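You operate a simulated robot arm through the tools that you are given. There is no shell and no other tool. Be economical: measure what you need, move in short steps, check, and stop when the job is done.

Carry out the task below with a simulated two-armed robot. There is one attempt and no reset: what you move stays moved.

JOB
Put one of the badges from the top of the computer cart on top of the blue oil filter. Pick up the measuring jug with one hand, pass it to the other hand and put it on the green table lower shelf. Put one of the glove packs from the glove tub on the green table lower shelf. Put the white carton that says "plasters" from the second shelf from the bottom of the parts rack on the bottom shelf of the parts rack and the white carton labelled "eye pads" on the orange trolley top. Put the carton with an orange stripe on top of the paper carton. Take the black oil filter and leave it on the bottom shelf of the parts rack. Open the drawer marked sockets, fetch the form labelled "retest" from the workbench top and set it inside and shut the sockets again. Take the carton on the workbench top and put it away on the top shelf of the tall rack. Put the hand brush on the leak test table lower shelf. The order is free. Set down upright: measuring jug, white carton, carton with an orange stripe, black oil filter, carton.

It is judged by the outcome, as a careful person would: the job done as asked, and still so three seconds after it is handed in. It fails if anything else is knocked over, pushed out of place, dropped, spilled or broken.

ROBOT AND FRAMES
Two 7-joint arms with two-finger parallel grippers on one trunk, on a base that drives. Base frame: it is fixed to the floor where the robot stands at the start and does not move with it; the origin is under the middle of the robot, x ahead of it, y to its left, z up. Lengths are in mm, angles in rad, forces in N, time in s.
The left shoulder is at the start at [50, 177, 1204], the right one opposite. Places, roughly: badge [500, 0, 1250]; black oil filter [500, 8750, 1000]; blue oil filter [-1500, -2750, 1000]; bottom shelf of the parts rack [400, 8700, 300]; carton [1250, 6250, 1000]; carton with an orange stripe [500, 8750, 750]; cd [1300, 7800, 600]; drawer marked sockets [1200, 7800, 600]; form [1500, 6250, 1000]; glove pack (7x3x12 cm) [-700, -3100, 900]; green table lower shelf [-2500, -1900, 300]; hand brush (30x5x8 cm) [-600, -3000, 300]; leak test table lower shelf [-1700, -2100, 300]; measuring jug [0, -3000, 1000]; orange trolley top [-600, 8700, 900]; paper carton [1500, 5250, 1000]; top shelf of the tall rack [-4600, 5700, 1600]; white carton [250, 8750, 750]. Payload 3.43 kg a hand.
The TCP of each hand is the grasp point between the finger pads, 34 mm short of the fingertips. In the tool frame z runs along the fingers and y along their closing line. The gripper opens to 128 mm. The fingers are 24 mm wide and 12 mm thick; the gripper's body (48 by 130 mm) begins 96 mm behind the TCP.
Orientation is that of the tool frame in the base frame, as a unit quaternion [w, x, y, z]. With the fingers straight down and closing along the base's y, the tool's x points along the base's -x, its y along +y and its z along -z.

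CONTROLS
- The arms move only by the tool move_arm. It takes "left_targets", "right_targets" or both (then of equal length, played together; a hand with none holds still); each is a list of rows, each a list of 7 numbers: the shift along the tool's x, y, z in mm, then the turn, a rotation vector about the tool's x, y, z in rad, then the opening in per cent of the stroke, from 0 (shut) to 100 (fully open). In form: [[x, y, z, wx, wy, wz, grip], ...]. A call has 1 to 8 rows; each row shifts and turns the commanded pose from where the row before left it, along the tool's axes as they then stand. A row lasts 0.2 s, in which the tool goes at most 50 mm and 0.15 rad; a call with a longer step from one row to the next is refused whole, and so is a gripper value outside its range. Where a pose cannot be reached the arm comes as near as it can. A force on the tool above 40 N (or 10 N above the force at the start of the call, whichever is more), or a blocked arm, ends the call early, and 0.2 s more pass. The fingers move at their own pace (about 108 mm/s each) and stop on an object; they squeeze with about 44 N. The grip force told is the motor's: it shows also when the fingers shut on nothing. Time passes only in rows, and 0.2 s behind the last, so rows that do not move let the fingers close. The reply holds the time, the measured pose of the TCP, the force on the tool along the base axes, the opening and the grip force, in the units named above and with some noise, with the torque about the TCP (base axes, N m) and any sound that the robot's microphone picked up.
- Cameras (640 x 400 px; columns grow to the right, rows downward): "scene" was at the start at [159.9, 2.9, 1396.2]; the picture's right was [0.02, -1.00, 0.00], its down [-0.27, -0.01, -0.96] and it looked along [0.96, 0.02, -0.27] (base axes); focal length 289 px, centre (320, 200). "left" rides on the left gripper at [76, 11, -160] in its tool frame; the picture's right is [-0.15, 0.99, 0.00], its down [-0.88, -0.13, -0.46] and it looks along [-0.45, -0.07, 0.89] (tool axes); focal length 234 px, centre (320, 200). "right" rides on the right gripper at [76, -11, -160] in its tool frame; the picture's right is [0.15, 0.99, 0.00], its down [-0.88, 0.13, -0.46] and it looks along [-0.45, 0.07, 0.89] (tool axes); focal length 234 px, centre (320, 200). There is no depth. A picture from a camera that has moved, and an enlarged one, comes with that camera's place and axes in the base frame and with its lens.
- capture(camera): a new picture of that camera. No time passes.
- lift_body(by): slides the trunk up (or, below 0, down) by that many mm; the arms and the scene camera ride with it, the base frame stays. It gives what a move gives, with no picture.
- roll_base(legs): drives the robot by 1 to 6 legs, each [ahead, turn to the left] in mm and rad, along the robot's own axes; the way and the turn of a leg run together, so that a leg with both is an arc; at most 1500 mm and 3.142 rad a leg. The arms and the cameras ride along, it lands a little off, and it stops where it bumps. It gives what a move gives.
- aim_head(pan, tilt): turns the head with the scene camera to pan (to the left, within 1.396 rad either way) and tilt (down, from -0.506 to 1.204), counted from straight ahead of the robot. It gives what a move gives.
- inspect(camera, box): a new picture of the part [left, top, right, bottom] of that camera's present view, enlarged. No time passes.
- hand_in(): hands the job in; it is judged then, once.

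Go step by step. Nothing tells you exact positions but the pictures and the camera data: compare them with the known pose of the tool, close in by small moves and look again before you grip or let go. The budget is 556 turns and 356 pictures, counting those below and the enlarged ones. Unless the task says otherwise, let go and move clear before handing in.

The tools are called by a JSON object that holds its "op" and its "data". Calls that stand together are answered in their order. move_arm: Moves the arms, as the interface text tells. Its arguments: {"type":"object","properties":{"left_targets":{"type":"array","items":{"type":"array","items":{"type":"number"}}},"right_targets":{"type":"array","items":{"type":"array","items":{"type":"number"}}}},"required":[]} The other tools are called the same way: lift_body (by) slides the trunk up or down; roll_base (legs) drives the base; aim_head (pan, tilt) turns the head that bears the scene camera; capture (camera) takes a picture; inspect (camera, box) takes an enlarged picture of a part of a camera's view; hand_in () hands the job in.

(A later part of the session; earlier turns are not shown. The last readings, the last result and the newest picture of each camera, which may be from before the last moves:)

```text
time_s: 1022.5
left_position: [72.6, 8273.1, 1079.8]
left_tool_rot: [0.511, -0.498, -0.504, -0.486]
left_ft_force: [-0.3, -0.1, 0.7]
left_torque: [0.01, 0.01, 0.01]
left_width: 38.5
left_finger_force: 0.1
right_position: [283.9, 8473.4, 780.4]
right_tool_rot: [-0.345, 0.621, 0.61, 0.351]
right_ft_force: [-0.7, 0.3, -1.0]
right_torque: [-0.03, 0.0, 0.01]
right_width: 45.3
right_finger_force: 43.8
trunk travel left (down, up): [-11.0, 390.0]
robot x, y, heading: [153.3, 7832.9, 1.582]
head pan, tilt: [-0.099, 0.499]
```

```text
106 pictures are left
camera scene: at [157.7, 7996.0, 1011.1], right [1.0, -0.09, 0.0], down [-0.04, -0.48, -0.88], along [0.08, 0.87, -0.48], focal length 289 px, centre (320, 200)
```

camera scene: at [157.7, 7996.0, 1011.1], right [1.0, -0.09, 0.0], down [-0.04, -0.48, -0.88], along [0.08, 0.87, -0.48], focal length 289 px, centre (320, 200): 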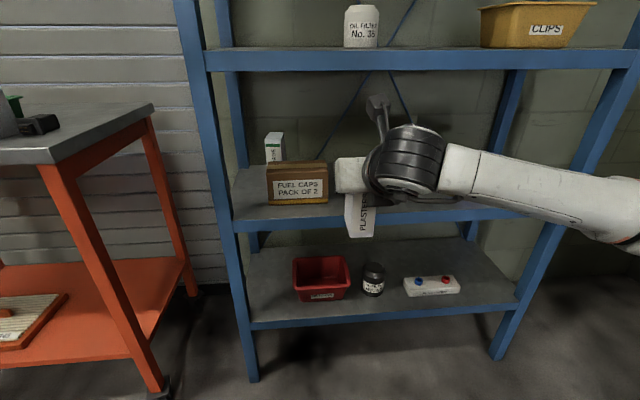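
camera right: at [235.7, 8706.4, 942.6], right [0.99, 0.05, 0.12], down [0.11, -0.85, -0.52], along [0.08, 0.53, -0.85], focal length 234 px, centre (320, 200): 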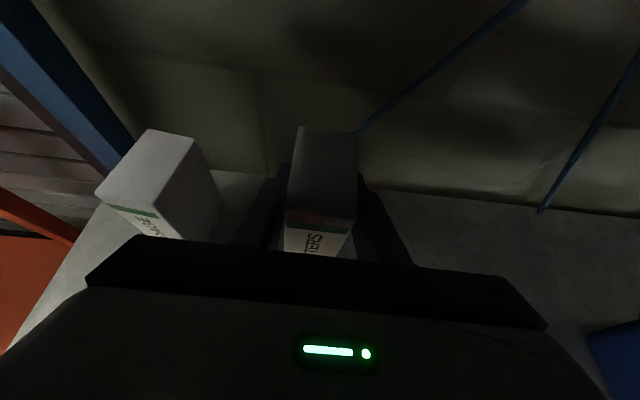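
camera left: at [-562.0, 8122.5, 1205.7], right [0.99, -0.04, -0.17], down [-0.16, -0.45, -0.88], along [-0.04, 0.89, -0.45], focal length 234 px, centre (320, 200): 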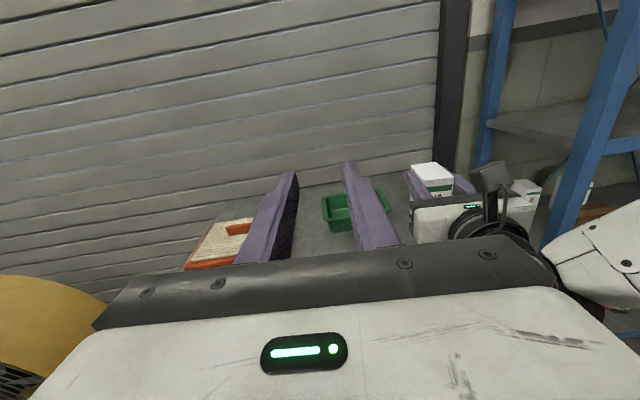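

{"op": "roll_base", "data": {"legs": [[-120, 0]]}}

{"op": "move_arm", "data": {"right_targets": [[-41, -6, 9, 0, 0, 0, 0], [-41, -6, 9, 0, 0, 0, 0], [-41, -6, 9, 0, 0, 0, 0], [-41, -6, 9, 0, 0, 0, 0], [-41, -6, 9, 0, 0, 0, 0], [-41, -6, 9, 0, 0, 0, 0], [-41, -6, 9, 0, 0, 0, 0], [-41, -6, 9, 0, 0, 0, 0]]}}

{"op": "lift_body", "data": {"by": -11}}

```text
time_s: 1023.7
left_position: [72.2, 8151.3, 1078.2]
left_tool_rot: [0.511, -0.498, -0.505, -0.485]
left_ft_force: [0.2, 0.3, -0.1]
left_torque: [0.04, -0.01, -0.01]
left_width: 38.6
left_finger_force: 0.1
right_position: [283.0, 8352.0, 781.3]
right_tool_rot: [-0.346, 0.62, 0.611, 0.349]
right_ft_force: [0.0, -0.1, -0.4]
right_torque: [0.0, 0.01, 0.04]
right_width: 45.2
right_finger_force: 44.1
trunk travel left (down, up): [-11.0, 390.0]
robot x, y, heading: [155.9, 7714.7, 1.579]
head pan, tilt: [-0.099, 0.499]
```

```text
time_s: 1025.5
left_position: [72.9, 8151.2, 1078.6]
left_tool_rot: [0.512, -0.498, -0.505, -0.485]
left_ft_force: [-0.1, 0.8, 0.0]
left_torque: [-0.04, -0.02, 0.0]
left_width: 38.5
left_finger_force: 0.1
right_position: [232.9, 8248.1, 461.6]
right_tool_rot: [-0.346, 0.621, 0.61, 0.351]
right_ft_force: [0.0, -0.2, -1.1]
right_torque: [0.0, -0.02, 0.02]
right_width: 45.4
right_finger_force: 43.4
trunk travel left (down, up): [-11.0, 390.0]
robot x, y, heading: [157.0, 7714.3, 1.58]
head pan, tilt: [-0.099, 0.499]
```

```text
time_s: 1026.1
left_position: [72.4, 8151.8, 1069.2]
left_tool_rot: [0.511, -0.497, -0.506, -0.486]
left_ft_force: [-0.3, 0.0, 1.0]
left_torque: [-0.01, 0.01, -0.01]
left_width: 38.1
left_finger_force: 0.1
right_position: [233.4, 8247.7, 450.4]
right_tool_rot: [-0.346, 0.62, 0.611, 0.349]
right_ft_force: [0.5, 0.0, -1.0]
right_torque: [0.02, 0.03, 0.0]
right_width: 45.2
right_finger_force: 44.4
trunk travel left (down, up): [0.0, 401.0]
robot x, y, heading: [150.3, 7710.9, 1.579]
head pan, tilt: [-0.099, 0.499]
```

{"op": "move_arm", "data": {"right_targets": [[-26, 0, 16, 0, 0, 0, 0], [-12, 0, 8, 0, 0, 0, 0]]}}

{"op": "capture", "data": {"camera": "right"}}

{"op": "capture", "data": {"camera": "scene"}}

```text
time_s: 1026.7
left_position: [73.0, 8152.0, 1068.5]
left_tool_rot: [0.511, -0.498, -0.505, -0.485]
left_ft_force: [-0.7, -0.3, -0.3]
left_torque: [0.02, 0.0, 0.03]
left_width: 38.4
left_finger_force: 0.1
right_position: [222.3, 8248.6, 413.6]
right_tool_rot: [-0.342, 0.623, 0.611, 0.35]
right_ft_force: [0.1, 0.4, -1.0]
right_torque: [-0.01, -0.01, -0.01]
right_width: 45.3
right_finger_force: 44.1
right hand out of reach, approached as far as the arm can: row 1, 2
trunk travel left (down, up): [0.0, 401.0]
robot x, y, heading: [154.4, 7711.6, 1.581]
head pan, tilt: [-0.099, 0.499]
```

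```text
105 pictures are left
camera right: at [208.4, 8152.8, 561.0], right [0.99, 0.06, 0.13], down [0.11, -0.85, -0.51], along [0.08, 0.52, -0.85], focal length 234 px, centre (320, 200)
```

right: 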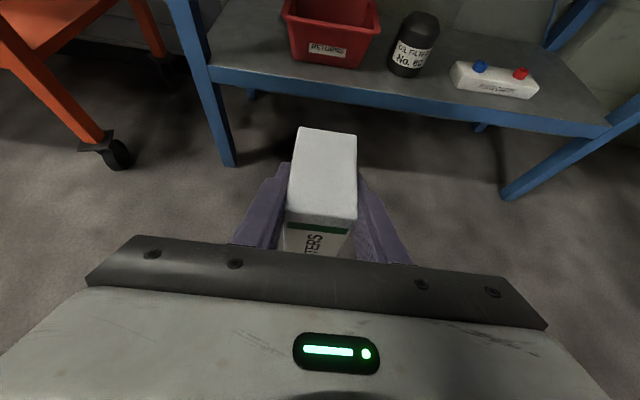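

```text
104 pictures are left
camera scene: at [158.5, 7874.5, 1000.1], right [1.0, -0.09, 0.0], down [-0.04, -0.48, -0.88], along [0.08, 0.87, -0.48], focal length 289 px, centre (320, 200)
```

scene: 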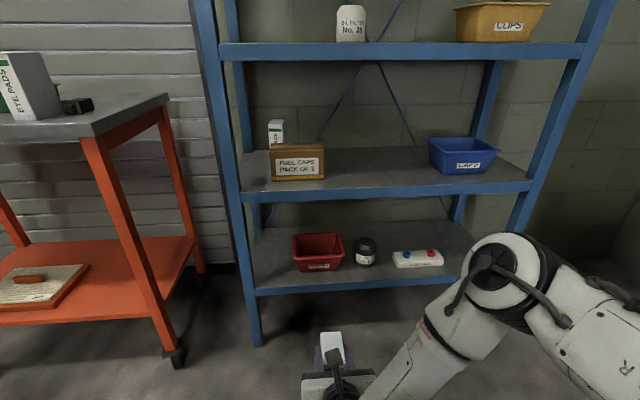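

{"op": "move_arm", "data": {"right_targets": [[24, 0, -15, 0, 0, 0, 0]]}}

{"op": "roll_base", "data": {"legs": [[0, 0.4], [330, 0], [0, -0.41]]}}

{"op": "capture", "data": {"camera": "right"}}

{"op": "capture", "data": {"camera": "scene"}}

```text
time_s: 1027.1
left_position: [74.1, 8151.2, 1067.9]
left_tool_rot: [0.511, -0.499, -0.505, -0.485]
left_ft_force: [-0.4, -0.4, 0.5]
left_torque: [0.02, -0.01, 0.0]
left_width: 38.4
left_finger_force: 0.1
right_position: [222.1, 8247.9, 443.2]
right_tool_rot: [-0.346, 0.62, 0.611, 0.349]
right_ft_force: [-0.8, 0.2, -1.0]
right_torque: [0.02, -0.04, 0.02]
right_width: 45.4
right_finger_force: 44.0
trunk travel left (down, up): [0.0, 401.0]
robot x, y, heading: [154.0, 7710.8, 1.58]
head pan, tilt: [-0.099, 0.499]
```

```text
time_s: 1031.2
left_position: [-161.5, 8421.3, 1068.2]
left_tool_rot: [0.566, -0.433, -0.561, -0.422]
left_ft_force: [0.7, -0.1, -0.1]
left_torque: [-0.03, -0.02, 0.0]
left_width: 38.4
left_finger_force: 0.0
right_position: [-52.7, 8548.1, 446.0]
right_tool_rot: [-0.394, 0.538, 0.685, 0.294]
right_ft_force: [0.2, -0.1, -0.5]
right_torque: [0.0, -0.01, 0.02]
right_width: 45.3
right_finger_force: 44.2
trunk travel left (down, up): [0.0, 401.0]
robot x, y, heading: [20.7, 8016.8, 1.826]
head pan, tilt: [-0.099, 0.499]
stopped in leg 3: the force on the tool passed its limit (the readings are from after the stop); the commanded pose is now the measured one
```

```text
103 pictures are left
camera right: at [-36.3, 8450.7, 592.4], right [0.94, 0.32, 0.1], down [0.33, -0.79, -0.52], along [-0.09, 0.53, -0.85], focal length 234 px, centre (320, 200)
```

right: 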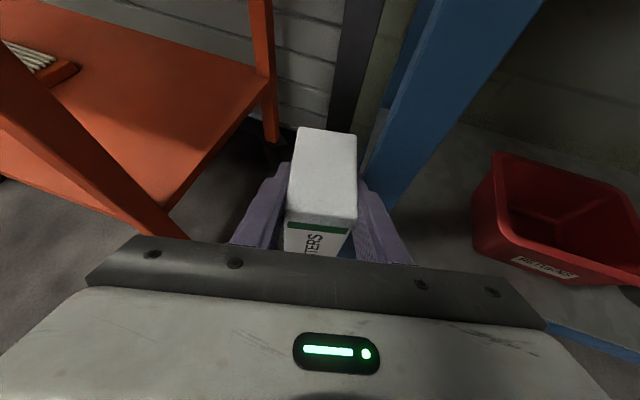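

```text
102 pictures are left
camera scene: at [-13.8, 8173.3, 1000.1], right [0.99, 0.15, 0.0], down [0.07, -0.47, -0.88], along [-0.13, 0.87, -0.48], focal length 289 px, centre (320, 200)
```

scene: 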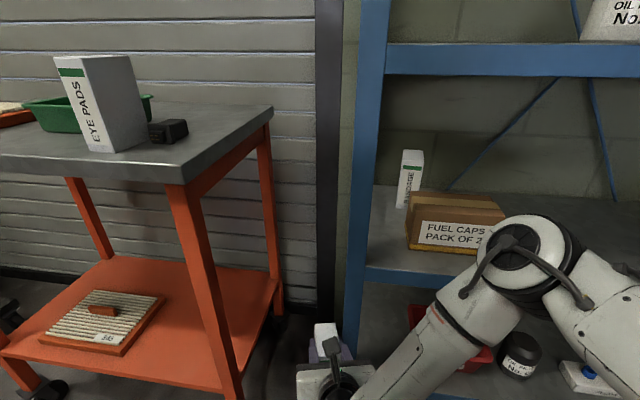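

The carton touched the rack's post while turning too close. I'll back away and line up from further out.

{"op": "roll_base", "data": {"legs": [[0, 0.08], [-470, 0], [0, 0.07], [330, 0], [0, -0.405]]}}

{"op": "capture", "data": {"camera": "right"}}

```text
time_s: 1038.0
left_position: [-28.2, 8316.8, 1067.2]
left_tool_rot: [0.507, -0.503, -0.499, -0.491]
left_ft_force: [0.3, 0.2, 0.5]
left_torque: [-0.02, 0.03, 0.01]
left_width: 38.2
left_finger_force: 0.0
right_position: [109.0, 8410.1, 444.7]
right_tool_rot: [-0.353, 0.621, 0.611, 0.342]
right_ft_force: [0.2, -0.2, -0.6]
right_torque: [0.0, -0.01, 0.01]
right_width: 45.2
right_finger_force: 44.0
trunk travel left (down, up): [0.0, 401.0]
robot x, y, heading: [41.8, 7877.3, 1.566]
head pan, tilt: [-0.099, 0.499]
```

```text
101 pictures are left
camera right: at [101.0, 8312.9, 592.0], right [0.99, 0.07, 0.11], down [0.11, -0.85, -0.52], along [0.05, 0.53, -0.85], focal length 234 px, centre (320, 200)
```

right: 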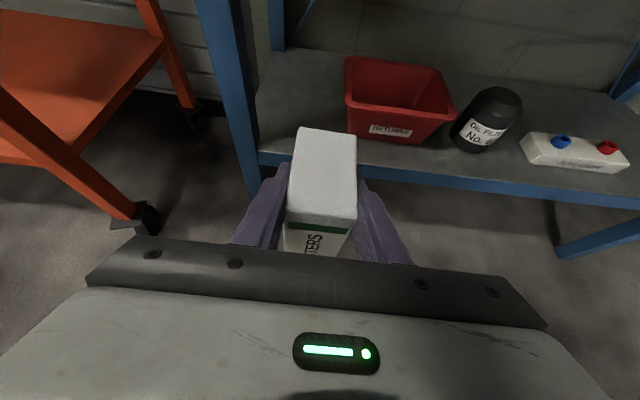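

{"op": "roll_base", "data": {"legs": [[0, 0.045], [130, 0]]}}

{"op": "capture", "data": {"camera": "right"}}

```text
time_s: 1039.7
left_position: [-53.1, 8443.1, 1067.8]
left_tool_rot: [0.517, -0.491, -0.511, -0.48]
left_ft_force: [-0.4, -0.9, 0.9]
left_torque: [-0.01, -0.01, -0.01]
left_width: 38.5
left_finger_force: 0.0
right_position: [81.4, 8543.0, 444.6]
right_tool_rot: [-0.36, 0.608, 0.623, 0.335]
right_ft_force: [0.1, 0.5, -1.0]
right_torque: [0.01, -0.03, 0.01]
right_width: 45.2
right_finger_force: 44.3
trunk travel left (down, up): [0.0, 401.0]
robot x, y, heading: [37.7, 8004.8, 1.606]
head pan, tilt: [-0.099, 0.499]
```

```text
100 pictures are left
camera right: at [77.0, 8444.9, 592.2], right [0.99, 0.11, 0.11], down [0.15, -0.84, -0.52], along [0.03, 0.53, -0.85], focal length 234 px, centre (320, 200)
```

right: 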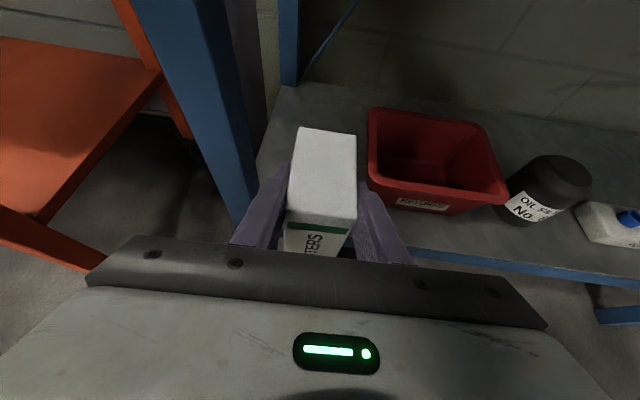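

{"op": "roll_base", "data": {"legs": [[82, 0]]}}

{"op": "move_arm", "data": {"right_targets": [[-14, 0, 9, 0, 0, 0, 0], [-6, 0, 4, 0, 0, 0, 0]]}}

{"op": "capture", "data": {"camera": "right"}}

```text
time_s: 1040.8
left_position: [-56.0, 8522.4, 1069.0]
left_tool_rot: [0.518, -0.491, -0.511, -0.48]
left_ft_force: [-0.1, -0.4, 0.1]
left_torque: [0.03, 0.02, -0.01]
left_width: 38.5
left_finger_force: 0.1
right_position: [79.0, 8622.9, 444.2]
right_tool_rot: [-0.36, 0.608, 0.623, 0.336]
right_ft_force: [-0.3, 0.2, -1.3]
right_torque: [-0.03, 0.02, -0.01]
right_width: 45.1
right_finger_force: 44.0
trunk travel left (down, up): [0.0, 401.0]
robot x, y, heading: [34.4, 8084.0, 1.612]
head pan, tilt: [-0.099, 0.499]
```

```text
time_s: 1041.4
left_position: [-55.0, 8523.4, 1068.6]
left_tool_rot: [0.517, -0.492, -0.51, -0.481]
left_ft_force: [-0.2, -0.2, 0.7]
left_torque: [0.0, 0.0, -0.02]
left_width: 38.2
left_finger_force: 0.1
right_position: [77.7, 8624.3, 423.4]
right_tool_rot: [-0.357, 0.609, 0.623, 0.336]
right_ft_force: [-0.5, -0.4, -0.9]
right_torque: [-0.02, 0.01, 0.0]
right_width: 45.2
right_finger_force: 44.3
trunk travel left (down, up): [0.0, 401.0]
robot x, y, heading: [35.6, 8086.3, 1.612]
head pan, tilt: [-0.099, 0.499]
```

```text
99 pictures are left
camera right: at [71.4, 8526.7, 569.8], right [0.99, 0.11, 0.11], down [0.15, -0.84, -0.52], along [0.04, 0.53, -0.85], focal length 234 px, centre (320, 200)
```

right: 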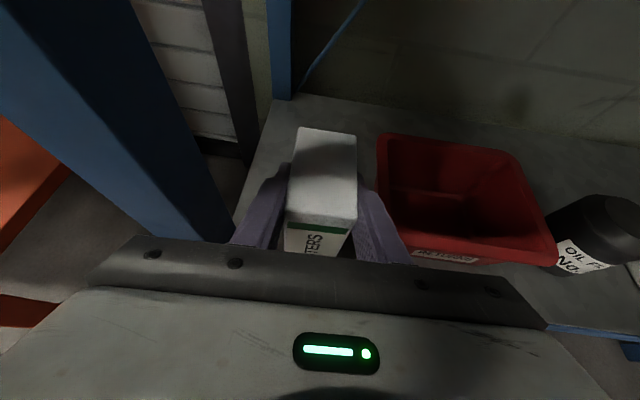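

{"op": "move_arm", "data": {"right_targets": [[-4, 0, 2.5, 0, 0, 0, 0], [-4, 0, 2.5, 0, 0, 0, 0], [-3, 0, 2, 0, 0, 0, 0]]}}

{"op": "move_arm", "data": {"right_targets": [[-3, 0, 2, 0, 0, 0, 0], [-3, 0, 2, 0, 0, 0, 0]]}}

```text
time_s: 1042.2
left_position: [-56.8, 8523.3, 1067.0]
left_tool_rot: [0.517, -0.492, -0.51, -0.48]
left_ft_force: [0.2, -0.3, -0.4]
left_torque: [0.01, 0.01, -0.02]
left_width: 38.4
left_finger_force: 0.0
right_position: [71.1, 8624.7, 412.7]
right_tool_rot: [-0.357, 0.61, 0.624, 0.335]
right_ft_force: [0.0, 0.2, -0.9]
right_torque: [0.02, 0.02, 0.01]
right_width: 45.0
right_finger_force: 44.2
right hand out of reach, approached as far as the arm can: row 1, 3
trunk travel left (down, up): [0.0, 401.0]
robot x, y, heading: [34.8, 8087.3, 1.612]
head pan, tilt: [-0.099, 0.499]
```

```text
time_s: 1042.8
left_position: [-56.1, 8522.8, 1068.6]
left_tool_rot: [0.517, -0.491, -0.511, -0.48]
left_ft_force: [-1.4, 0.7, 0.6]
left_torque: [-0.01, -0.02, 0.03]
left_width: 38.4
left_finger_force: 0.1
right_position: [69.4, 8625.4, 407.5]
right_tool_rot: [-0.356, 0.61, 0.623, 0.336]
right_ft_force: [0.2, 0.4, -1.0]
right_torque: [0.04, -0.02, -0.02]
right_width: 45.1
right_finger_force: 43.9
right hand out of reach, approached as far as the arm can: row 2
trunk travel left (down, up): [0.0, 401.0]
robot x, y, heading: [36.9, 8085.7, 1.611]
head pan, tilt: [-0.099, 0.499]
```

{"op": "move_arm", "data": {"right_targets": [[-2, 3, 2, 0, -0.03, 0, 0], [-2.5, 2, 2, 0, 0, 0, 0], [-2.5, 2, 2, 0, 0, 0, 0]]}}

```text
time_s: 1043.6
left_position: [-56.3, 8521.9, 1069.0]
left_tool_rot: [0.517, -0.491, -0.51, -0.481]
left_ft_force: [0.7, 0.7, 0.2]
left_torque: [-0.03, -0.02, 0.05]
left_width: 38.4
left_finger_force: 0.1
right_position: [72.3, 8628.3, 402.2]
right_tool_rot: [-0.35, 0.613, 0.627, 0.329]
right_ft_force: [-3.8, -5.0, 18.0]
right_torque: [0.16, 0.04, 0.05]
right_width: 45.3
right_finger_force: 44.1
trunk travel left (down, up): [0.0, 401.0]
robot x, y, heading: [38.0, 8087.8, 1.608]
head pan, tilt: [-0.099, 0.499]
```

Contact (18 N). Release gently and check.

{"op": "move_arm", "data": {"right_targets": [[0, 0, 0, 0, 0, 0, 40], [0, 0, 0, 0, 0, 0, 44], [0, 0, 0, 0, 0, 0, 44]]}}

{"op": "capture", "data": {"camera": "right"}}

```text
time_s: 1044.4
left_position: [-56.0, 8524.1, 1067.9]
left_tool_rot: [0.517, -0.491, -0.511, -0.48]
left_ft_force: [0.3, 0.0, 0.3]
left_torque: [-0.02, -0.01, 0.01]
left_width: 38.4
left_finger_force: 0.0
right_position: [74.5, 8626.7, 398.6]
right_tool_rot: [-0.347, 0.615, 0.628, 0.327]
right_ft_force: [0.0, -1.2, 0.0]
right_torque: [0.02, -0.02, 0.03]
right_width: 56.1
right_finger_force: 0.1
trunk travel left (down, up): [0.0, 401.0]
robot x, y, heading: [38.5, 8088.0, 1.609]
head pan, tilt: [-0.099, 0.499]
```

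```text
98 pictures are left
camera right: at [68.1, 8534.3, 549.2], right [0.99, 0.11, 0.11], down [0.15, -0.86, -0.49], along [0.04, 0.5, -0.86], focal length 234 px, centre (320, 200)
```

right: 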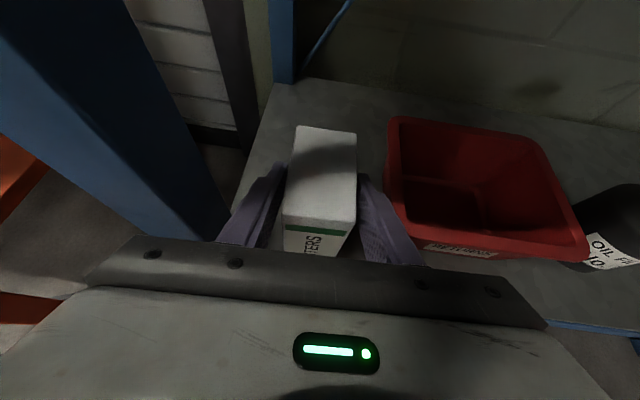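

{"op": "roll_base", "data": {"legs": [[-120, 0]]}}

{"op": "capture", "data": {"camera": "right"}}

```text
time_s: 1045.6
left_position: [-49.6, 8404.4, 1069.0]
left_tool_rot: [0.518, -0.492, -0.511, -0.479]
left_ft_force: [0.5, -0.3, -0.5]
left_torque: [0.02, -0.01, 0.0]
left_width: 38.3
left_finger_force: 0.1
right_position: [78.7, 8508.5, 399.6]
right_tool_rot: [-0.348, 0.615, 0.628, 0.327]
right_ft_force: [-0.6, -0.3, -0.3]
right_torque: [-0.03, 0.04, -0.02]
right_width: 56.2
right_finger_force: 0.1
trunk travel left (down, up): [0.0, 401.0]
robot x, y, heading: [41.0, 7967.7, 1.611]
head pan, tilt: [-0.099, 0.499]
```

```text
97 pictures are left
camera right: at [72.6, 8415.5, 549.3], right [0.99, 0.11, 0.11], down [0.15, -0.86, -0.49], along [0.04, 0.5, -0.86], focal length 234 px, centre (320, 200)
```

right: 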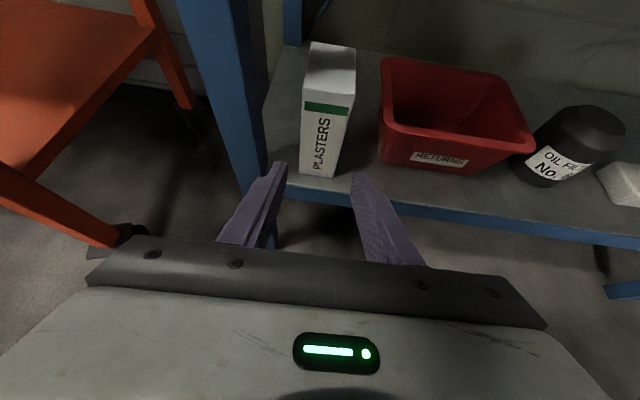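

PLASTERS stands on the bottom shelf. Last task: the sockets drawer and the form. I'll turn to the red cabinet and examine it.

{"op": "move_arm", "data": {"left_targets": [[0, 0, 0, 0, 0, 0.15, 0], [0, 0, 0, 0, 0, 0.15, 0], [0, 0, 0, 0, 0, 0.15, 0], [0, 0, 0, 0, 0, 0.15, 0], [0, 0, 0, 0, 0, 0.15, 0], [0, 0, 0, 0, 0, 0.15, 0], [0, 0, 0, 0, 0, 0.15, 0], [0, 0, 0, 0, 0, 0.15, 0]], "right_targets": [[38, 0, -24, 0, 0, 0, 20], [38, 0, -24, 0, 0, 0, 20], [38, 0, -24, 0, 0, 0, 20], [38, 0, -24, 0, 0, 0, 20], [38, 0, -24, 0, 0, 0, 20], [38, 0, -24, 0, 0, 0, 20], [38, 0, -24, 0, 0, 0, 20], [38, 0, -24, 0, 0, 0, 20]]}}

{"op": "move_arm", "data": {"left_targets": [[0, 0, 0, 0, 0, 0.15, 0], [0, 0, 0, 0, 0, 0.15, 0], [0, 0, 0, 0, 0, 0.07, 0], [0, 0, 0, -0.15, 0, 0, 0], [0, 0, 0, -0.15, 0, 0, 0], [0, 0, 0, -0.15, 0, 0, 0], [0, 0, 0, -0.15, 0, 0, 0], [0, 0, 0, -0.15, 0, 0, 0]]}}

{"op": "move_arm", "data": {"left_targets": [[0, 0, 0, -0.15, 0, 0, 40], [0, 0, 0, -0.15, 0, 0, 40], [0, 0, 0, -0.15, 0, 0, 40], [0, 0, 0, -0.15, 0, 0, 40], [0, 0, 0, -0.15, 0, 0, 40], [0, 0, 0, -0.07, 0, 0, 40]]}}

{"op": "roll_base", "data": {"legs": [[-150, 0], [0, -1.61], [150, 0]]}}

{"op": "lift_body", "data": {"by": 200}}

{"op": "aim_head", "data": {"pan": 0.0, "tilt": 0.45}}

{"op": "capture", "data": {"camera": "scene"}}

```text
time_s: 1047.4
left_position: [-50.8, 8404.1, 1069.4]
left_tool_rot: [0.697, -0.695, -0.143, -0.104]
left_ft_force: [0.3, 0.8, -0.1]
left_torque: [0.0, 0.0, 0.02]
left_width: 0.0
left_finger_force: 32.4
right_position: [86.5, 8511.5, 758.3]
right_tool_rot: [-0.347, 0.614, 0.629, 0.326]
right_ft_force: [-0.3, 0.0, -0.3]
right_torque: [-0.02, 0.0, 0.03]
right_width: 25.6
right_finger_force: 0.0
trunk travel left (down, up): [0.0, 401.0]
robot x, y, heading: [40.5, 7971.5, 1.605]
head pan, tilt: [-0.099, 0.499]
```

```text
time_s: 1049.2
left_position: [-51.3, 8404.3, 1068.5]
left_tool_rot: [-0.395, 0.918, 0.021, -0.019]
left_ft_force: [-0.1, -0.4, -0.5]
left_torque: [0.04, 0.01, -0.02]
left_width: 0.2
left_finger_force: 32.8
right_position: [86.4, 8512.2, 759.9]
right_tool_rot: [-0.347, 0.615, 0.628, 0.327]
right_ft_force: [-0.4, 0.0, -0.2]
right_torque: [0.0, 0.0, 0.01]
right_width: 25.8
right_finger_force: 0.0
trunk travel left (down, up): [0.0, 401.0]
robot x, y, heading: [41.4, 7968.2, 1.606]
head pan, tilt: [-0.099, 0.499]
```

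```text
time_s: 1050.6
left_position: [-60.5, 8380.4, 1014.3]
left_tool_rot: [0.0, 1.0, 0.028, -0.008]
left_ft_force: [-0.3, 1.3, 0.8]
left_torque: [-0.02, -0.02, -0.01]
left_width: 51.4
left_finger_force: 0.0
left hand out of reach, approached as far as the arm can: row 4, 5, 6
right_position: [86.3, 8513.8, 760.1]
right_tool_rot: [-0.348, 0.614, 0.629, 0.327]
right_ft_force: [1.0, 1.0, -0.3]
right_torque: [-0.03, -0.01, -0.03]
right_width: 25.7
right_finger_force: 0.0
trunk travel left (down, up): [0.0, 401.0]
robot x, y, heading: [42.1, 7972.6, 1.609]
head pan, tilt: [-0.099, 0.499]
```

```text
time_s: 1056.8
left_position: [613.2, 7906.0, 1013.9]
left_tool_rot: [-0.005, 0.715, -0.699, -0.005]
left_ft_force: [0.2, 0.1, 0.8]
left_torque: [-0.04, 0.01, -0.01]
left_width: 51.2
left_finger_force: 0.0
right_position: [740.5, 7754.3, 759.4]
right_tool_rot: [-0.006, 0.88, -0.007, 0.476]
right_ft_force: [-0.4, 0.4, -0.3]
right_torque: [-0.02, 0.0, 0.02]
right_width: 25.6
right_finger_force: 0.0
trunk travel left (down, up): [0.0, 401.0]
robot x, y, heading: [194.3, 7818.1, 0.001]
head pan, tilt: [-0.099, 0.499]
```

```text
time_s: 1059.0
left_position: [614.0, 7905.4, 1214.5]
left_tool_rot: [-0.005, 0.714, -0.7, -0.006]
left_ft_force: [0.4, 0.9, 0.9]
left_torque: [-0.02, -0.03, -0.02]
left_width: 51.4
left_finger_force: 0.0
right_position: [741.2, 7753.9, 959.5]
right_tool_rot: [-0.005, 0.879, -0.006, 0.476]
right_ft_force: [-0.7, 0.0, 0.1]
right_torque: [-0.01, 0.0, 0.01]
right_width: 25.8
right_finger_force: 0.1
trunk travel left (down, up): [-200.0, 201.0]
robot x, y, heading: [200.2, 7818.5, 0.001]
head pan, tilt: [-0.099, 0.499]
```

```text
time_s: 1059.7
left_position: [612.8, 7905.5, 1215.3]
left_tool_rot: [-0.006, 0.714, -0.7, -0.006]
left_ft_force: [0.6, -0.6, 0.5]
left_torque: [-0.02, -0.02, 0.0]
left_width: 51.3
left_finger_force: 0.1
right_position: [740.3, 7752.8, 959.6]
right_tool_rot: [-0.006, 0.879, -0.006, 0.476]
right_ft_force: [-0.6, 0.0, -0.2]
right_torque: [0.01, -0.03, 0.0]
right_width: 25.4
right_finger_force: 0.0
trunk travel left (down, up): [-200.0, 201.0]
robot x, y, heading: [200.0, 7816.5, 0.001]
head pan, tilt: [0.0, 0.45]
```

```text
96 pictures are left
camera scene: at [355.9, 7820.0, 1204.6], right [0.0, -1.0, 0.0], down [-0.44, 0.0, -0.9], along [0.9, 0.0, -0.44], focal length 289 px, centre (320, 200)
```

scene: 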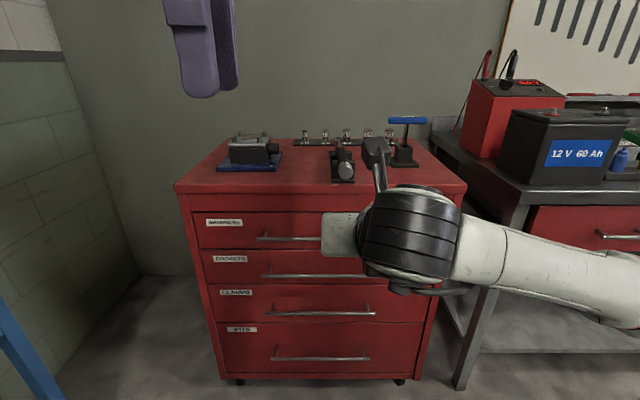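

The SOCKETS handle is at about (1060, 7832, 597). I'll raise the right hand above the cabinet and lower the left hand (tool down, closing fore-aft) to handle height.

{"op": "move_arm", "data": {"left_targets": [[0, 0, 45, 0, 0, 0, 25], [0, 0, 45, 0, 0, 0, 25], [0, 0, 45, 0, 0, 0, 25], [0, 0, 45, 0, 0, 0, 25], [0, 0, 45, 0, 0, 0, 25], [0, 0, 45, 0, 0, 0, 25], [0, 0, 45, 0, 0, 0, 25], [0, 0, 45, 0, 0, 0, 25]], "right_targets": [[38, 0, -24, 0, 0, 0, 20], [38, 0, -24, 0, 0, 0, 20], [38, 0, -24, 0, 0, 0, 20], [38, 0, -24, 0, 0, 0, 20], [20, 0, -12, 0, 0, 0, 20], [0, 0, 0, 0, 0, 0, 20], [0, 0, 0, 0, 0, 0, 20], [0, 0, 0, 0, 0, 0, 20]]}}

{"op": "move_arm", "data": {"left_targets": [[0, 0, 45, 0, 0, 0, 25], [0, 0, 45, 0, 0, 0, 25], [0, 0, 45, 0, 0, 0, 25], [0, 0, 45, 0, 0, 0, 25], [0, 0, 30, 0, 0, 0, 25]]}}

{"op": "roll_base", "data": {"legs": [[0, -0.2], [300, 0], [0, 0.2]]}}

{"op": "capture", "data": {"camera": "left"}}

{"op": "capture", "data": {"camera": "scene"}}

```text
time_s: 1061.5
left_position: [612.6, 7912.6, 854.8]
left_tool_rot: [-0.006, 0.714, -0.7, -0.004]
left_ft_force: [0.1, -0.5, 0.8]
left_torque: [-0.01, 0.03, 0.04]
left_width: 32.0
left_finger_force: 0.2
right_position: [744.2, 7750.6, 1162.1]
right_tool_rot: [-0.005, 0.879, -0.007, 0.476]
right_ft_force: [0.3, -0.1, 0.4]
right_torque: [0.01, -0.04, 0.0]
right_width: 25.7
right_finger_force: 0.1
trunk travel left (down, up): [-200.0, 201.0]
robot x, y, heading: [198.1, 7822.6, -0.001]
head pan, tilt: [0.0, 0.45]
```

```text
time_s: 1062.7
left_position: [613.8, 7915.4, 643.6]
left_tool_rot: [-0.006, 0.715, -0.7, -0.007]
left_ft_force: [0.0, -0.2, -0.3]
left_torque: [0.02, 0.0, 0.01]
left_width: 32.1
left_finger_force: 0.0
right_position: [744.9, 7751.3, 1162.7]
right_tool_rot: [-0.006, 0.879, -0.006, 0.476]
right_ft_force: [0.0, 0.1, -0.7]
right_torque: [0.0, -0.01, 0.0]
right_width: 25.6
right_finger_force: 0.2
trunk travel left (down, up): [-200.0, 201.0]
robot x, y, heading: [198.3, 7821.4, 0.003]
head pan, tilt: [0.0, 0.45]
```

```text
time_s: 1066.2
left_position: [905.4, 7856.9, 645.5]
left_tool_rot: [-0.006, 0.715, -0.699, -0.006]
left_ft_force: [0.2, 0.0, 0.3]
left_torque: [0.01, -0.01, -0.03]
left_width: 32.2
left_finger_force: 0.1
right_position: [1036.3, 7692.9, 1161.7]
right_tool_rot: [-0.007, 0.879, -0.005, 0.476]
right_ft_force: [0.2, 1.6, 0.1]
right_torque: [-0.05, -0.04, -0.02]
right_width: 25.6
right_finger_force: 0.0
trunk travel left (down, up): [-200.0, 201.0]
robot x, y, heading: [490.5, 7760.3, 0.003]
head pan, tilt: [0.0, 0.45]
```

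```text
95 pictures are left
camera left: at [896.6, 7779.5, 803.7], right [-0.99, 0.12, 0.0], down [0.11, 0.88, 0.47], along [0.06, 0.47, -0.88], focal length 234 px, centre (320, 200)
```

left: 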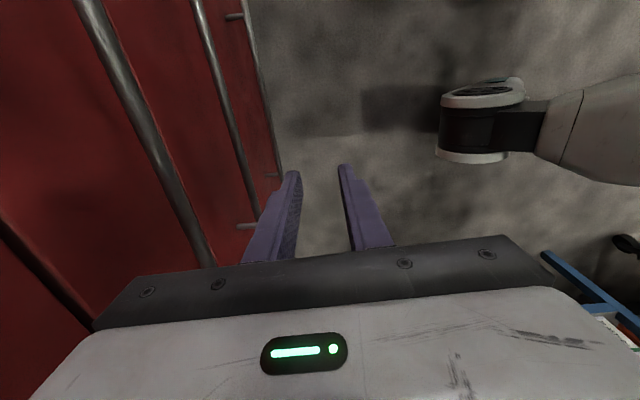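

```text
94 pictures are left
camera scene: at [647.4, 7761.3, 1204.6], right [0.0, -1.0, 0.0], down [-0.44, 0.0, -0.9], along [0.9, 0.0, -0.44], focal length 289 px, centre (320, 200)
```

scene: 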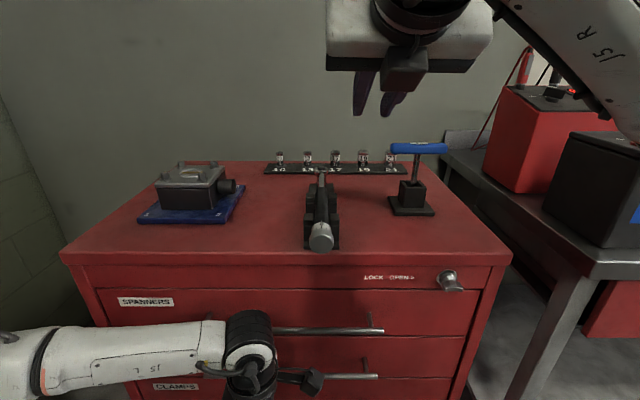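

There's a lock knob on the cabinet labelled LOCK/OPEN. I'll look at it closely.

{"op": "inspect", "data": {"camera": "scene", "box": [340, 250, 500, 350]}}

{"op": "capture", "data": {"camera": "right"}}

```text
4.00 times, centred on (420, 300) of scene
camera zoom: at [647.4, 7761.3, 1204.6], right [0.0, -1.0, 0.0], down [-0.44, 0.0, -0.9], along [0.9, 0.0, -0.44], focal length 1156 px, centre (-80, -200)
```

zoom: 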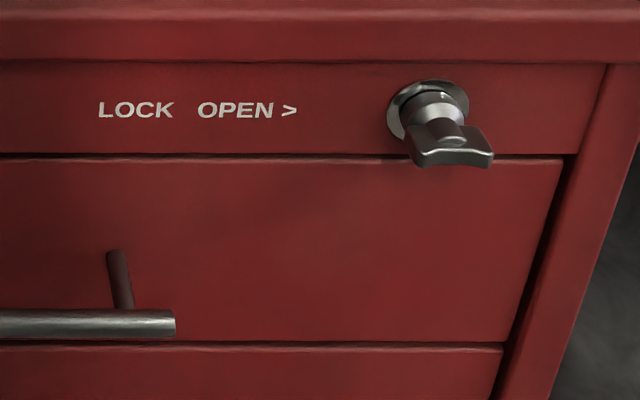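

```text
92 pictures are left
camera right: at [942.9, 7701.2, 1312.5], right [0.08, -0.99, 0.11], down [-0.86, -0.12, -0.49], along [0.5, -0.05, -0.86], focal length 234 px, centre (320, 200)
```

right: 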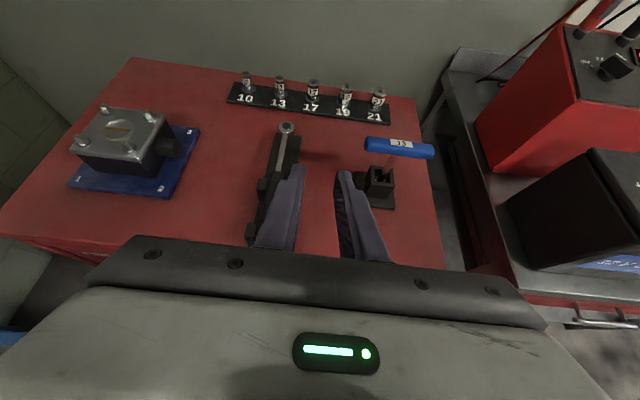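

The handle above blocks a straight-down grip, so I'll pitch the left hand to 45° to grip the SOCKETS bar from the front-top.

{"op": "move_arm", "data": {"left_targets": [[0, 20, 0, 0.13, 0, 0, 25], [0, 20, 0, 0.13, 0, 0, 25], [0, 0, 0, 0.13, 0, 0, 25], [0, 0, 0, 0.13, 0, 0, 25], [0, 0, 0, 0.13, 0, 0, 25], [0, 0, 0, 0.13, 0, 0, 25]]}}

{"op": "capture", "data": {"camera": "left"}}

{"op": "capture", "data": {"camera": "scene"}}

```text
time_s: 1067.6
left_position: [865.8, 7857.2, 642.7]
left_tool_rot: [-0.278, 0.659, -0.648, 0.261]
left_ft_force: [-0.1, -0.8, -0.6]
left_torque: [0.01, -0.02, -0.01]
left_width: 32.0
left_finger_force: 0.1
right_position: [1035.2, 7691.8, 1162.9]
right_tool_rot: [-0.006, 0.879, -0.006, 0.477]
right_ft_force: [-0.5, -0.2, 0.5]
right_torque: [-0.01, 0.0, 0.0]
right_width: 25.4
right_finger_force: 0.0
trunk travel left (down, up): [-200.0, 201.0]
robot x, y, heading: [487.2, 7756.0, 0.007]
head pan, tilt: [0.0, 0.45]
```

```text
91 pictures are left
camera left: at [747.7, 7777.0, 747.1], right [-0.7, 0.14, -0.7], down [-0.25, 0.87, 0.43], along [0.67, 0.47, -0.58], focal length 234 px, centre (320, 200)
```

left: 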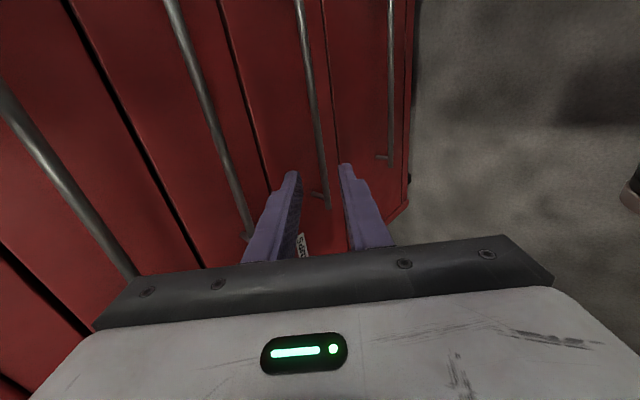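

```text
90 pictures are left
camera scene: at [647.4, 7760.8, 1204.6], right [0.0, -1.0, 0.0], down [-0.44, 0.0, -0.9], along [0.9, 0.0, -0.44], focal length 289 px, centre (320, 200)
```

scene: 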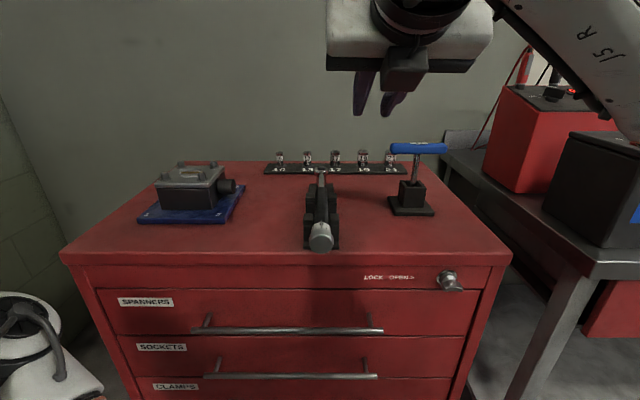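

The SOCKETS bar is at about (993, ·, 659), with the face at x≈1030. I'll move to a pre-grip pose 70 mm up its approach line.

{"op": "move_arm", "data": {"left_targets": [[0, -23, -23, 0, 0, 0, 25], [0, -23, -23, 0, 0, 0, 25]]}}

{"op": "roll_base", "data": {"legs": [[76, 0]]}}

{"op": "capture", "data": {"camera": "left"}}

```text
time_s: 1068.2
left_position: [866.6, 7854.4, 706.6]
left_tool_rot: [-0.278, 0.659, -0.649, 0.26]
left_ft_force: [0.1, -0.3, 0.1]
left_torque: [0.02, 0.02, 0.06]
left_width: 31.9
left_finger_force: 0.1
right_position: [1035.3, 7692.5, 1162.8]
right_tool_rot: [-0.006, 0.879, -0.005, 0.477]
right_ft_force: [0.2, -0.3, -0.7]
right_torque: [-0.01, 0.01, 0.01]
right_width: 25.6
right_finger_force: 0.0
trunk travel left (down, up): [-200.0, 201.0]
robot x, y, heading: [487.9, 7756.6, 0.004]
head pan, tilt: [0.0, 0.45]
```

```text
time_s: 1069.3
left_position: [942.9, 7854.7, 706.2]
left_tool_rot: [-0.277, 0.66, -0.648, 0.26]
left_ft_force: [-0.1, -0.2, -0.1]
left_torque: [0.01, 0.0, 0.04]
left_width: 31.9
left_finger_force: 0.1
right_position: [1113.3, 7692.7, 1161.9]
right_tool_rot: [-0.006, 0.879, -0.005, 0.476]
right_ft_force: [0.3, -0.9, 0.2]
right_torque: [-0.02, 0.0, 0.0]
right_width: 25.5
right_finger_force: 0.1
trunk travel left (down, up): [-200.0, 201.0]
robot x, y, heading: [568.4, 7762.9, 0.006]
head pan, tilt: [0.0, 0.45]
```

```text
89 pictures are left
camera left: at [824.9, 7776.1, 811.0], right [-0.71, 0.14, -0.69], down [-0.25, 0.87, 0.43], along [0.66, 0.48, -0.58], focal length 234 px, centre (320, 200)
```

left: 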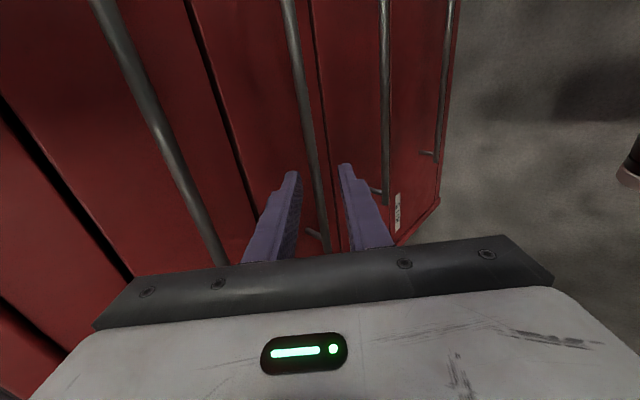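

The SOCKETS bar is centred between the fingertips. Advancing 48 mm along the tool and closing.

{"op": "move_arm", "data": {"left_targets": [[0, 0, 25, 0, 0, 0, 25], [0, 0, 20, 0, 0, 0, 25]]}}

{"op": "capture", "data": {"camera": "left"}}

```text
time_s: 1069.9
left_position: [974.8, 7854.8, 673.7]
left_tool_rot: [-0.276, 0.659, -0.649, 0.261]
left_ft_force: [0.1, 0.3, 0.1]
left_torque: [-0.01, -0.03, 0.01]
left_width: 32.1
left_finger_force: 0.0
right_position: [1112.0, 7693.3, 1162.1]
right_tool_rot: [-0.007, 0.879, -0.003, 0.477]
right_ft_force: [0.5, -0.1, 0.4]
right_torque: [0.0, -0.03, 0.01]
right_width: 25.7
right_finger_force: 0.1
trunk travel left (down, up): [-200.0, 201.0]
robot x, y, heading: [563.6, 7761.7, 0.003]
head pan, tilt: [0.0, 0.45]
```

```text
88 pictures are left
camera left: at [856.8, 7776.0, 778.2], right [-0.71, 0.14, -0.69], down [-0.25, 0.87, 0.43], along [0.66, 0.48, -0.58], focal length 234 px, centre (320, 200)
```

left: 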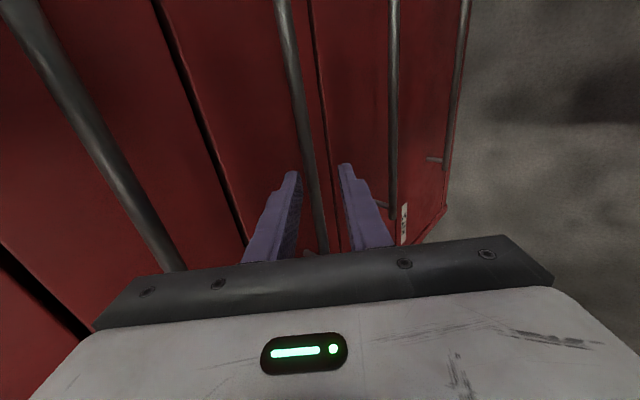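

{"op": "move_arm", "data": {"left_targets": [[0, 0, 0, 0, 0, 0, 0], [0, 0, 0, 0, 0, 0, 0], [0, 0, 0, 0, 0, 0, 0]]}}

{"op": "capture", "data": {"camera": "left"}}

```text
time_s: 1070.7
left_position: [974.9, 7855.3, 673.0]
left_tool_rot: [-0.276, 0.659, -0.649, 0.261]
left_ft_force: [-0.7, 0.4, -0.5]
left_torque: [0.0, 0.02, -0.02]
left_width: 0.0
left_finger_force: 32.9
right_position: [1110.8, 7692.1, 1162.1]
right_tool_rot: [-0.006, 0.879, -0.006, 0.476]
right_ft_force: [-0.9, 0.7, 0.1]
right_torque: [0.02, -0.01, -0.04]
right_width: 25.7
right_finger_force: 0.0
trunk travel left (down, up): [-200.0, 201.0]
robot x, y, heading: [564.3, 7759.9, 0.007]
head pan, tilt: [0.0, 0.45]
```

```text
87 pictures are left
camera left: at [856.6, 7776.1, 778.4], right [-0.71, 0.14, -0.69], down [-0.25, 0.87, 0.43], along [0.66, 0.48, -0.58], focal length 234 px, centre (320, 200)
```

left: 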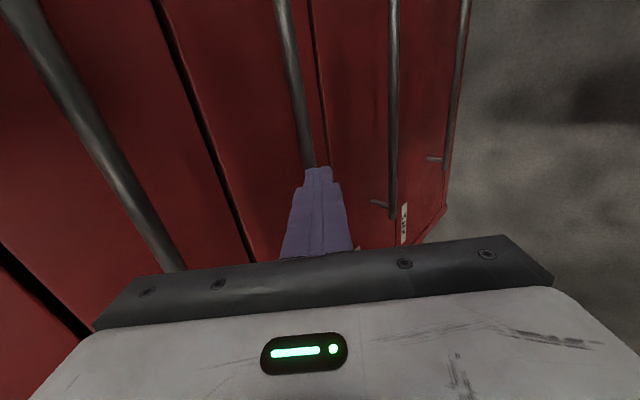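

The bar is a bit further. Reopening and advancing another 25 mm.

{"op": "move_arm", "data": {"left_targets": [[0, 0, 0, 0, 0, 0, 25], [0, 0, 0, 0, 0, 0, 25], [0, 0, 13, 0, 0, 0, 25], [0, 0, 12, 0, 0, 0, 25], [0, 0, 0, 0, 0, 0, 0], [0, 0, 0, 0, 0, 0, 0]]}}

{"op": "capture", "data": {"camera": "left"}}

```text
time_s: 1072.1
left_position: [994.5, 7855.3, 661.5]
left_tool_rot: [-0.283, 0.658, -0.646, 0.264]
left_ft_force: [5.4, 3.7, 30.3]
left_torque: [1.06, -0.51, -0.58]
left_width: 11.4
left_finger_force: 44.8
right_position: [1109.3, 7691.7, 1163.0]
right_tool_rot: [-0.006, 0.879, -0.006, 0.477]
right_ft_force: [-0.2, 0.2, -0.5]
right_torque: [0.0, -0.04, 0.02]
right_width: 25.3
right_finger_force: 0.0
trunk travel left (down, up): [-200.0, 201.0]
robot x, y, heading: [564.1, 7761.6, 0.004]
head pan, tilt: [0.0, 0.45]
```

```text
86 pictures are left
camera left: at [875.2, 7776.4, 764.1], right [-0.7, 0.14, -0.7], down [-0.25, 0.87, 0.43], along [0.67, 0.48, -0.57], focal length 234 px, centre (320, 200)
```

left: 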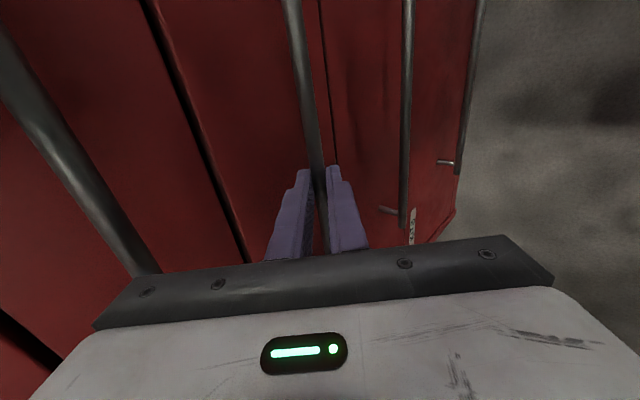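

The bar is gripped (11 mm). I'll pull gently to see whether the drawer is locked.

{"op": "roll_base", "data": {"legs": [[-40, 0]]}}

{"op": "capture", "data": {"camera": "scene"}}

```text
time_s: 1073.0
left_position: [954.4, 7856.1, 660.9]
left_tool_rot: [-0.282, 0.658, -0.646, 0.265]
left_ft_force: [-1.1, 7.5, 37.0]
left_torque: [0.74, -0.56, -0.81]
left_width: 11.6
left_finger_force: 45.1
right_position: [1069.2, 7692.5, 1163.8]
right_tool_rot: [-0.006, 0.878, -0.005, 0.478]
right_ft_force: [0.1, 0.2, -0.3]
right_torque: [-0.02, -0.04, 0.04]
right_width: 25.5
right_finger_force: 0.1
trunk travel left (down, up): [-200.0, 201.0]
robot x, y, heading: [525.2, 7759.2, 0.004]
head pan, tilt: [0.0, 0.45]
```

```text
85 pictures are left
camera scene: at [681.6, 7760.9, 1205.1], right [0.0, -1.0, 0.0], down [-0.43, 0.0, -0.9], along [0.9, 0.0, -0.43], focal length 289 px, centre (320, 200)
```

scene: 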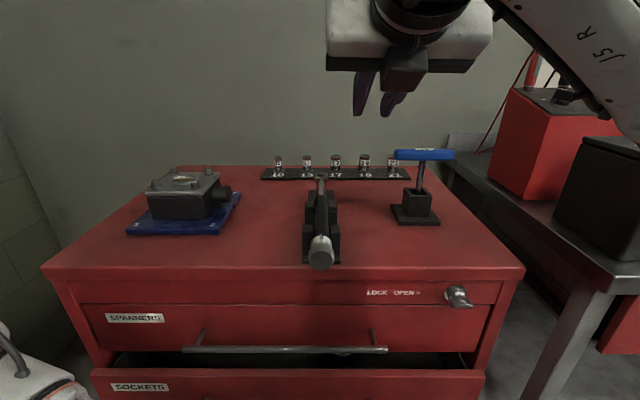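

The SOCKETS drawer is coming out. I'll pull it 230 mm further.

{"op": "roll_base", "data": {"legs": [[-200, 0]]}}

{"op": "capture", "data": {"camera": "scene"}}

```text
time_s: 1074.5
left_position: [756.9, 7854.8, 660.1]
left_tool_rot: [-0.283, 0.658, -0.646, 0.265]
left_ft_force: [1.8, 6.0, 18.7]
left_torque: [0.62, -0.24, -0.91]
left_width: 11.5
left_finger_force: 45.1
right_position: [873.2, 7692.5, 1163.3]
right_tool_rot: [-0.007, 0.879, -0.004, 0.477]
right_ft_force: [0.3, -0.1, -0.2]
right_torque: [0.02, 0.01, 0.02]
right_width: 25.5
right_finger_force: 0.1
trunk travel left (down, up): [-200.0, 201.0]
robot x, y, heading: [326.5, 7761.1, 0.008]
head pan, tilt: [0.0, 0.45]
```

```text
84 pictures are left
camera scene: at [484.6, 7760.5, 1204.9], right [0.01, -1.0, 0.0], down [-0.43, 0.0, -0.9], along [0.9, 0.0, -0.43], focal length 289 px, centre (320, 200)
```

scene: 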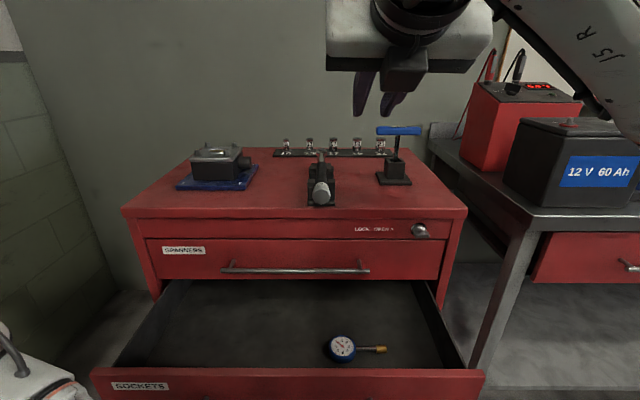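

The drawer is open about 240 mm (a gauge lies inside). I'll let go of the handle and back away to fetch the form.

{"op": "move_arm", "data": {"left_targets": [[0, 0, 0, 0, 0, 0, 25], [0, 0, 0, 0, 0, 0, 30], [0, 0, -25, 0, 0, 0, 30], [0, 0, -40, 0, 0, 0, 30], [0, 0, -40, 0, 0, 0, 30]]}}

{"op": "roll_base", "data": {"legs": [[-200, 0], [0, -1.57], [1300, 0], [0, 1.57]]}}

{"op": "lift_body", "data": {"by": 60}}

{"op": "capture", "data": {"camera": "scene"}}

```text
time_s: 1075.8
left_position: [682.2, 7851.9, 734.8]
left_tool_rot: [-0.284, 0.658, -0.646, 0.264]
left_ft_force: [-0.4, 0.1, -0.3]
left_torque: [0.02, -0.03, -0.03]
left_width: 38.5
left_finger_force: 0.0
right_position: [874.7, 7693.1, 1162.3]
right_tool_rot: [-0.007, 0.879, -0.004, 0.476]
right_ft_force: [-0.4, -0.1, -0.1]
right_torque: [-0.04, -0.01, 0.01]
right_width: 25.5
right_finger_force: 0.1
trunk travel left (down, up): [-200.0, 201.0]
robot x, y, heading: [329.9, 7757.4, 0.006]
head pan, tilt: [0.0, 0.45]
```

```text
time_s: 1091.1
left_position: [486.0, 6540.1, 733.9]
left_tool_rot: [0.278, -0.646, 0.657, -0.27]
left_ft_force: [0.0, 0.6, 0.6]
left_torque: [0.0, 0.03, 0.0]
left_width: 38.5
left_finger_force: 0.0
right_position: [670.1, 6375.1, 1162.4]
right_tool_rot: [0.002, 0.879, -0.019, 0.477]
right_ft_force: [-0.1, -0.4, 0.0]
right_torque: [-0.02, -0.02, 0.01]
right_width: 25.6
right_finger_force: 0.0
trunk travel left (down, up): [-200.0, 201.0]
robot x, y, heading: [128.4, 6462.1, -0.033]
head pan, tilt: [0.0, 0.45]
```

```text
time_s: 1092.1
left_position: [484.6, 6541.0, 795.3]
left_tool_rot: [0.278, -0.646, 0.658, -0.27]
left_ft_force: [0.4, 0.0, 0.2]
left_torque: [0.01, 0.02, 0.02]
left_width: 38.3
left_finger_force: 0.0
right_position: [671.7, 6374.0, 1221.5]
right_tool_rot: [0.002, 0.879, -0.02, 0.476]
right_ft_force: [0.2, -0.9, -0.3]
right_torque: [0.01, 0.02, 0.04]
right_width: 25.8
right_finger_force: 0.0
trunk travel left (down, up): [-260.0, 141.0]
robot x, y, heading: [128.8, 6465.8, -0.031]
head pan, tilt: [0.0, 0.45]
```

```text
83 pictures are left
camera scene: at [285.6, 6456.8, 1264.5], right [-0.03, -1.0, 0.0], down [-0.44, 0.01, -0.9], along [0.9, -0.03, -0.44], focal length 289 px, centre (320, 200)
```

scene: 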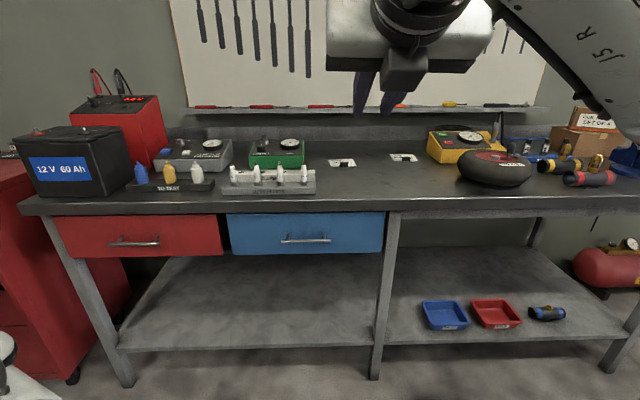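

{"op": "inspect", "data": {"camera": "scene", "box": [310, 140, 440, 190]}}

```text
4.92 times, centred on (375, 165) of scene
camera zoom: at [285.6, 6456.8, 1264.5], right [-0.03, -1.0, 0.0], down [-0.44, 0.01, -0.9], along [0.9, -0.03, -0.44], focal length 1423 px, centre (49, 372)
```

zoom: 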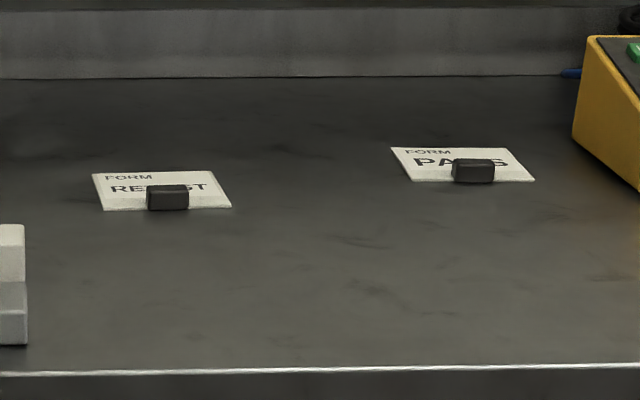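

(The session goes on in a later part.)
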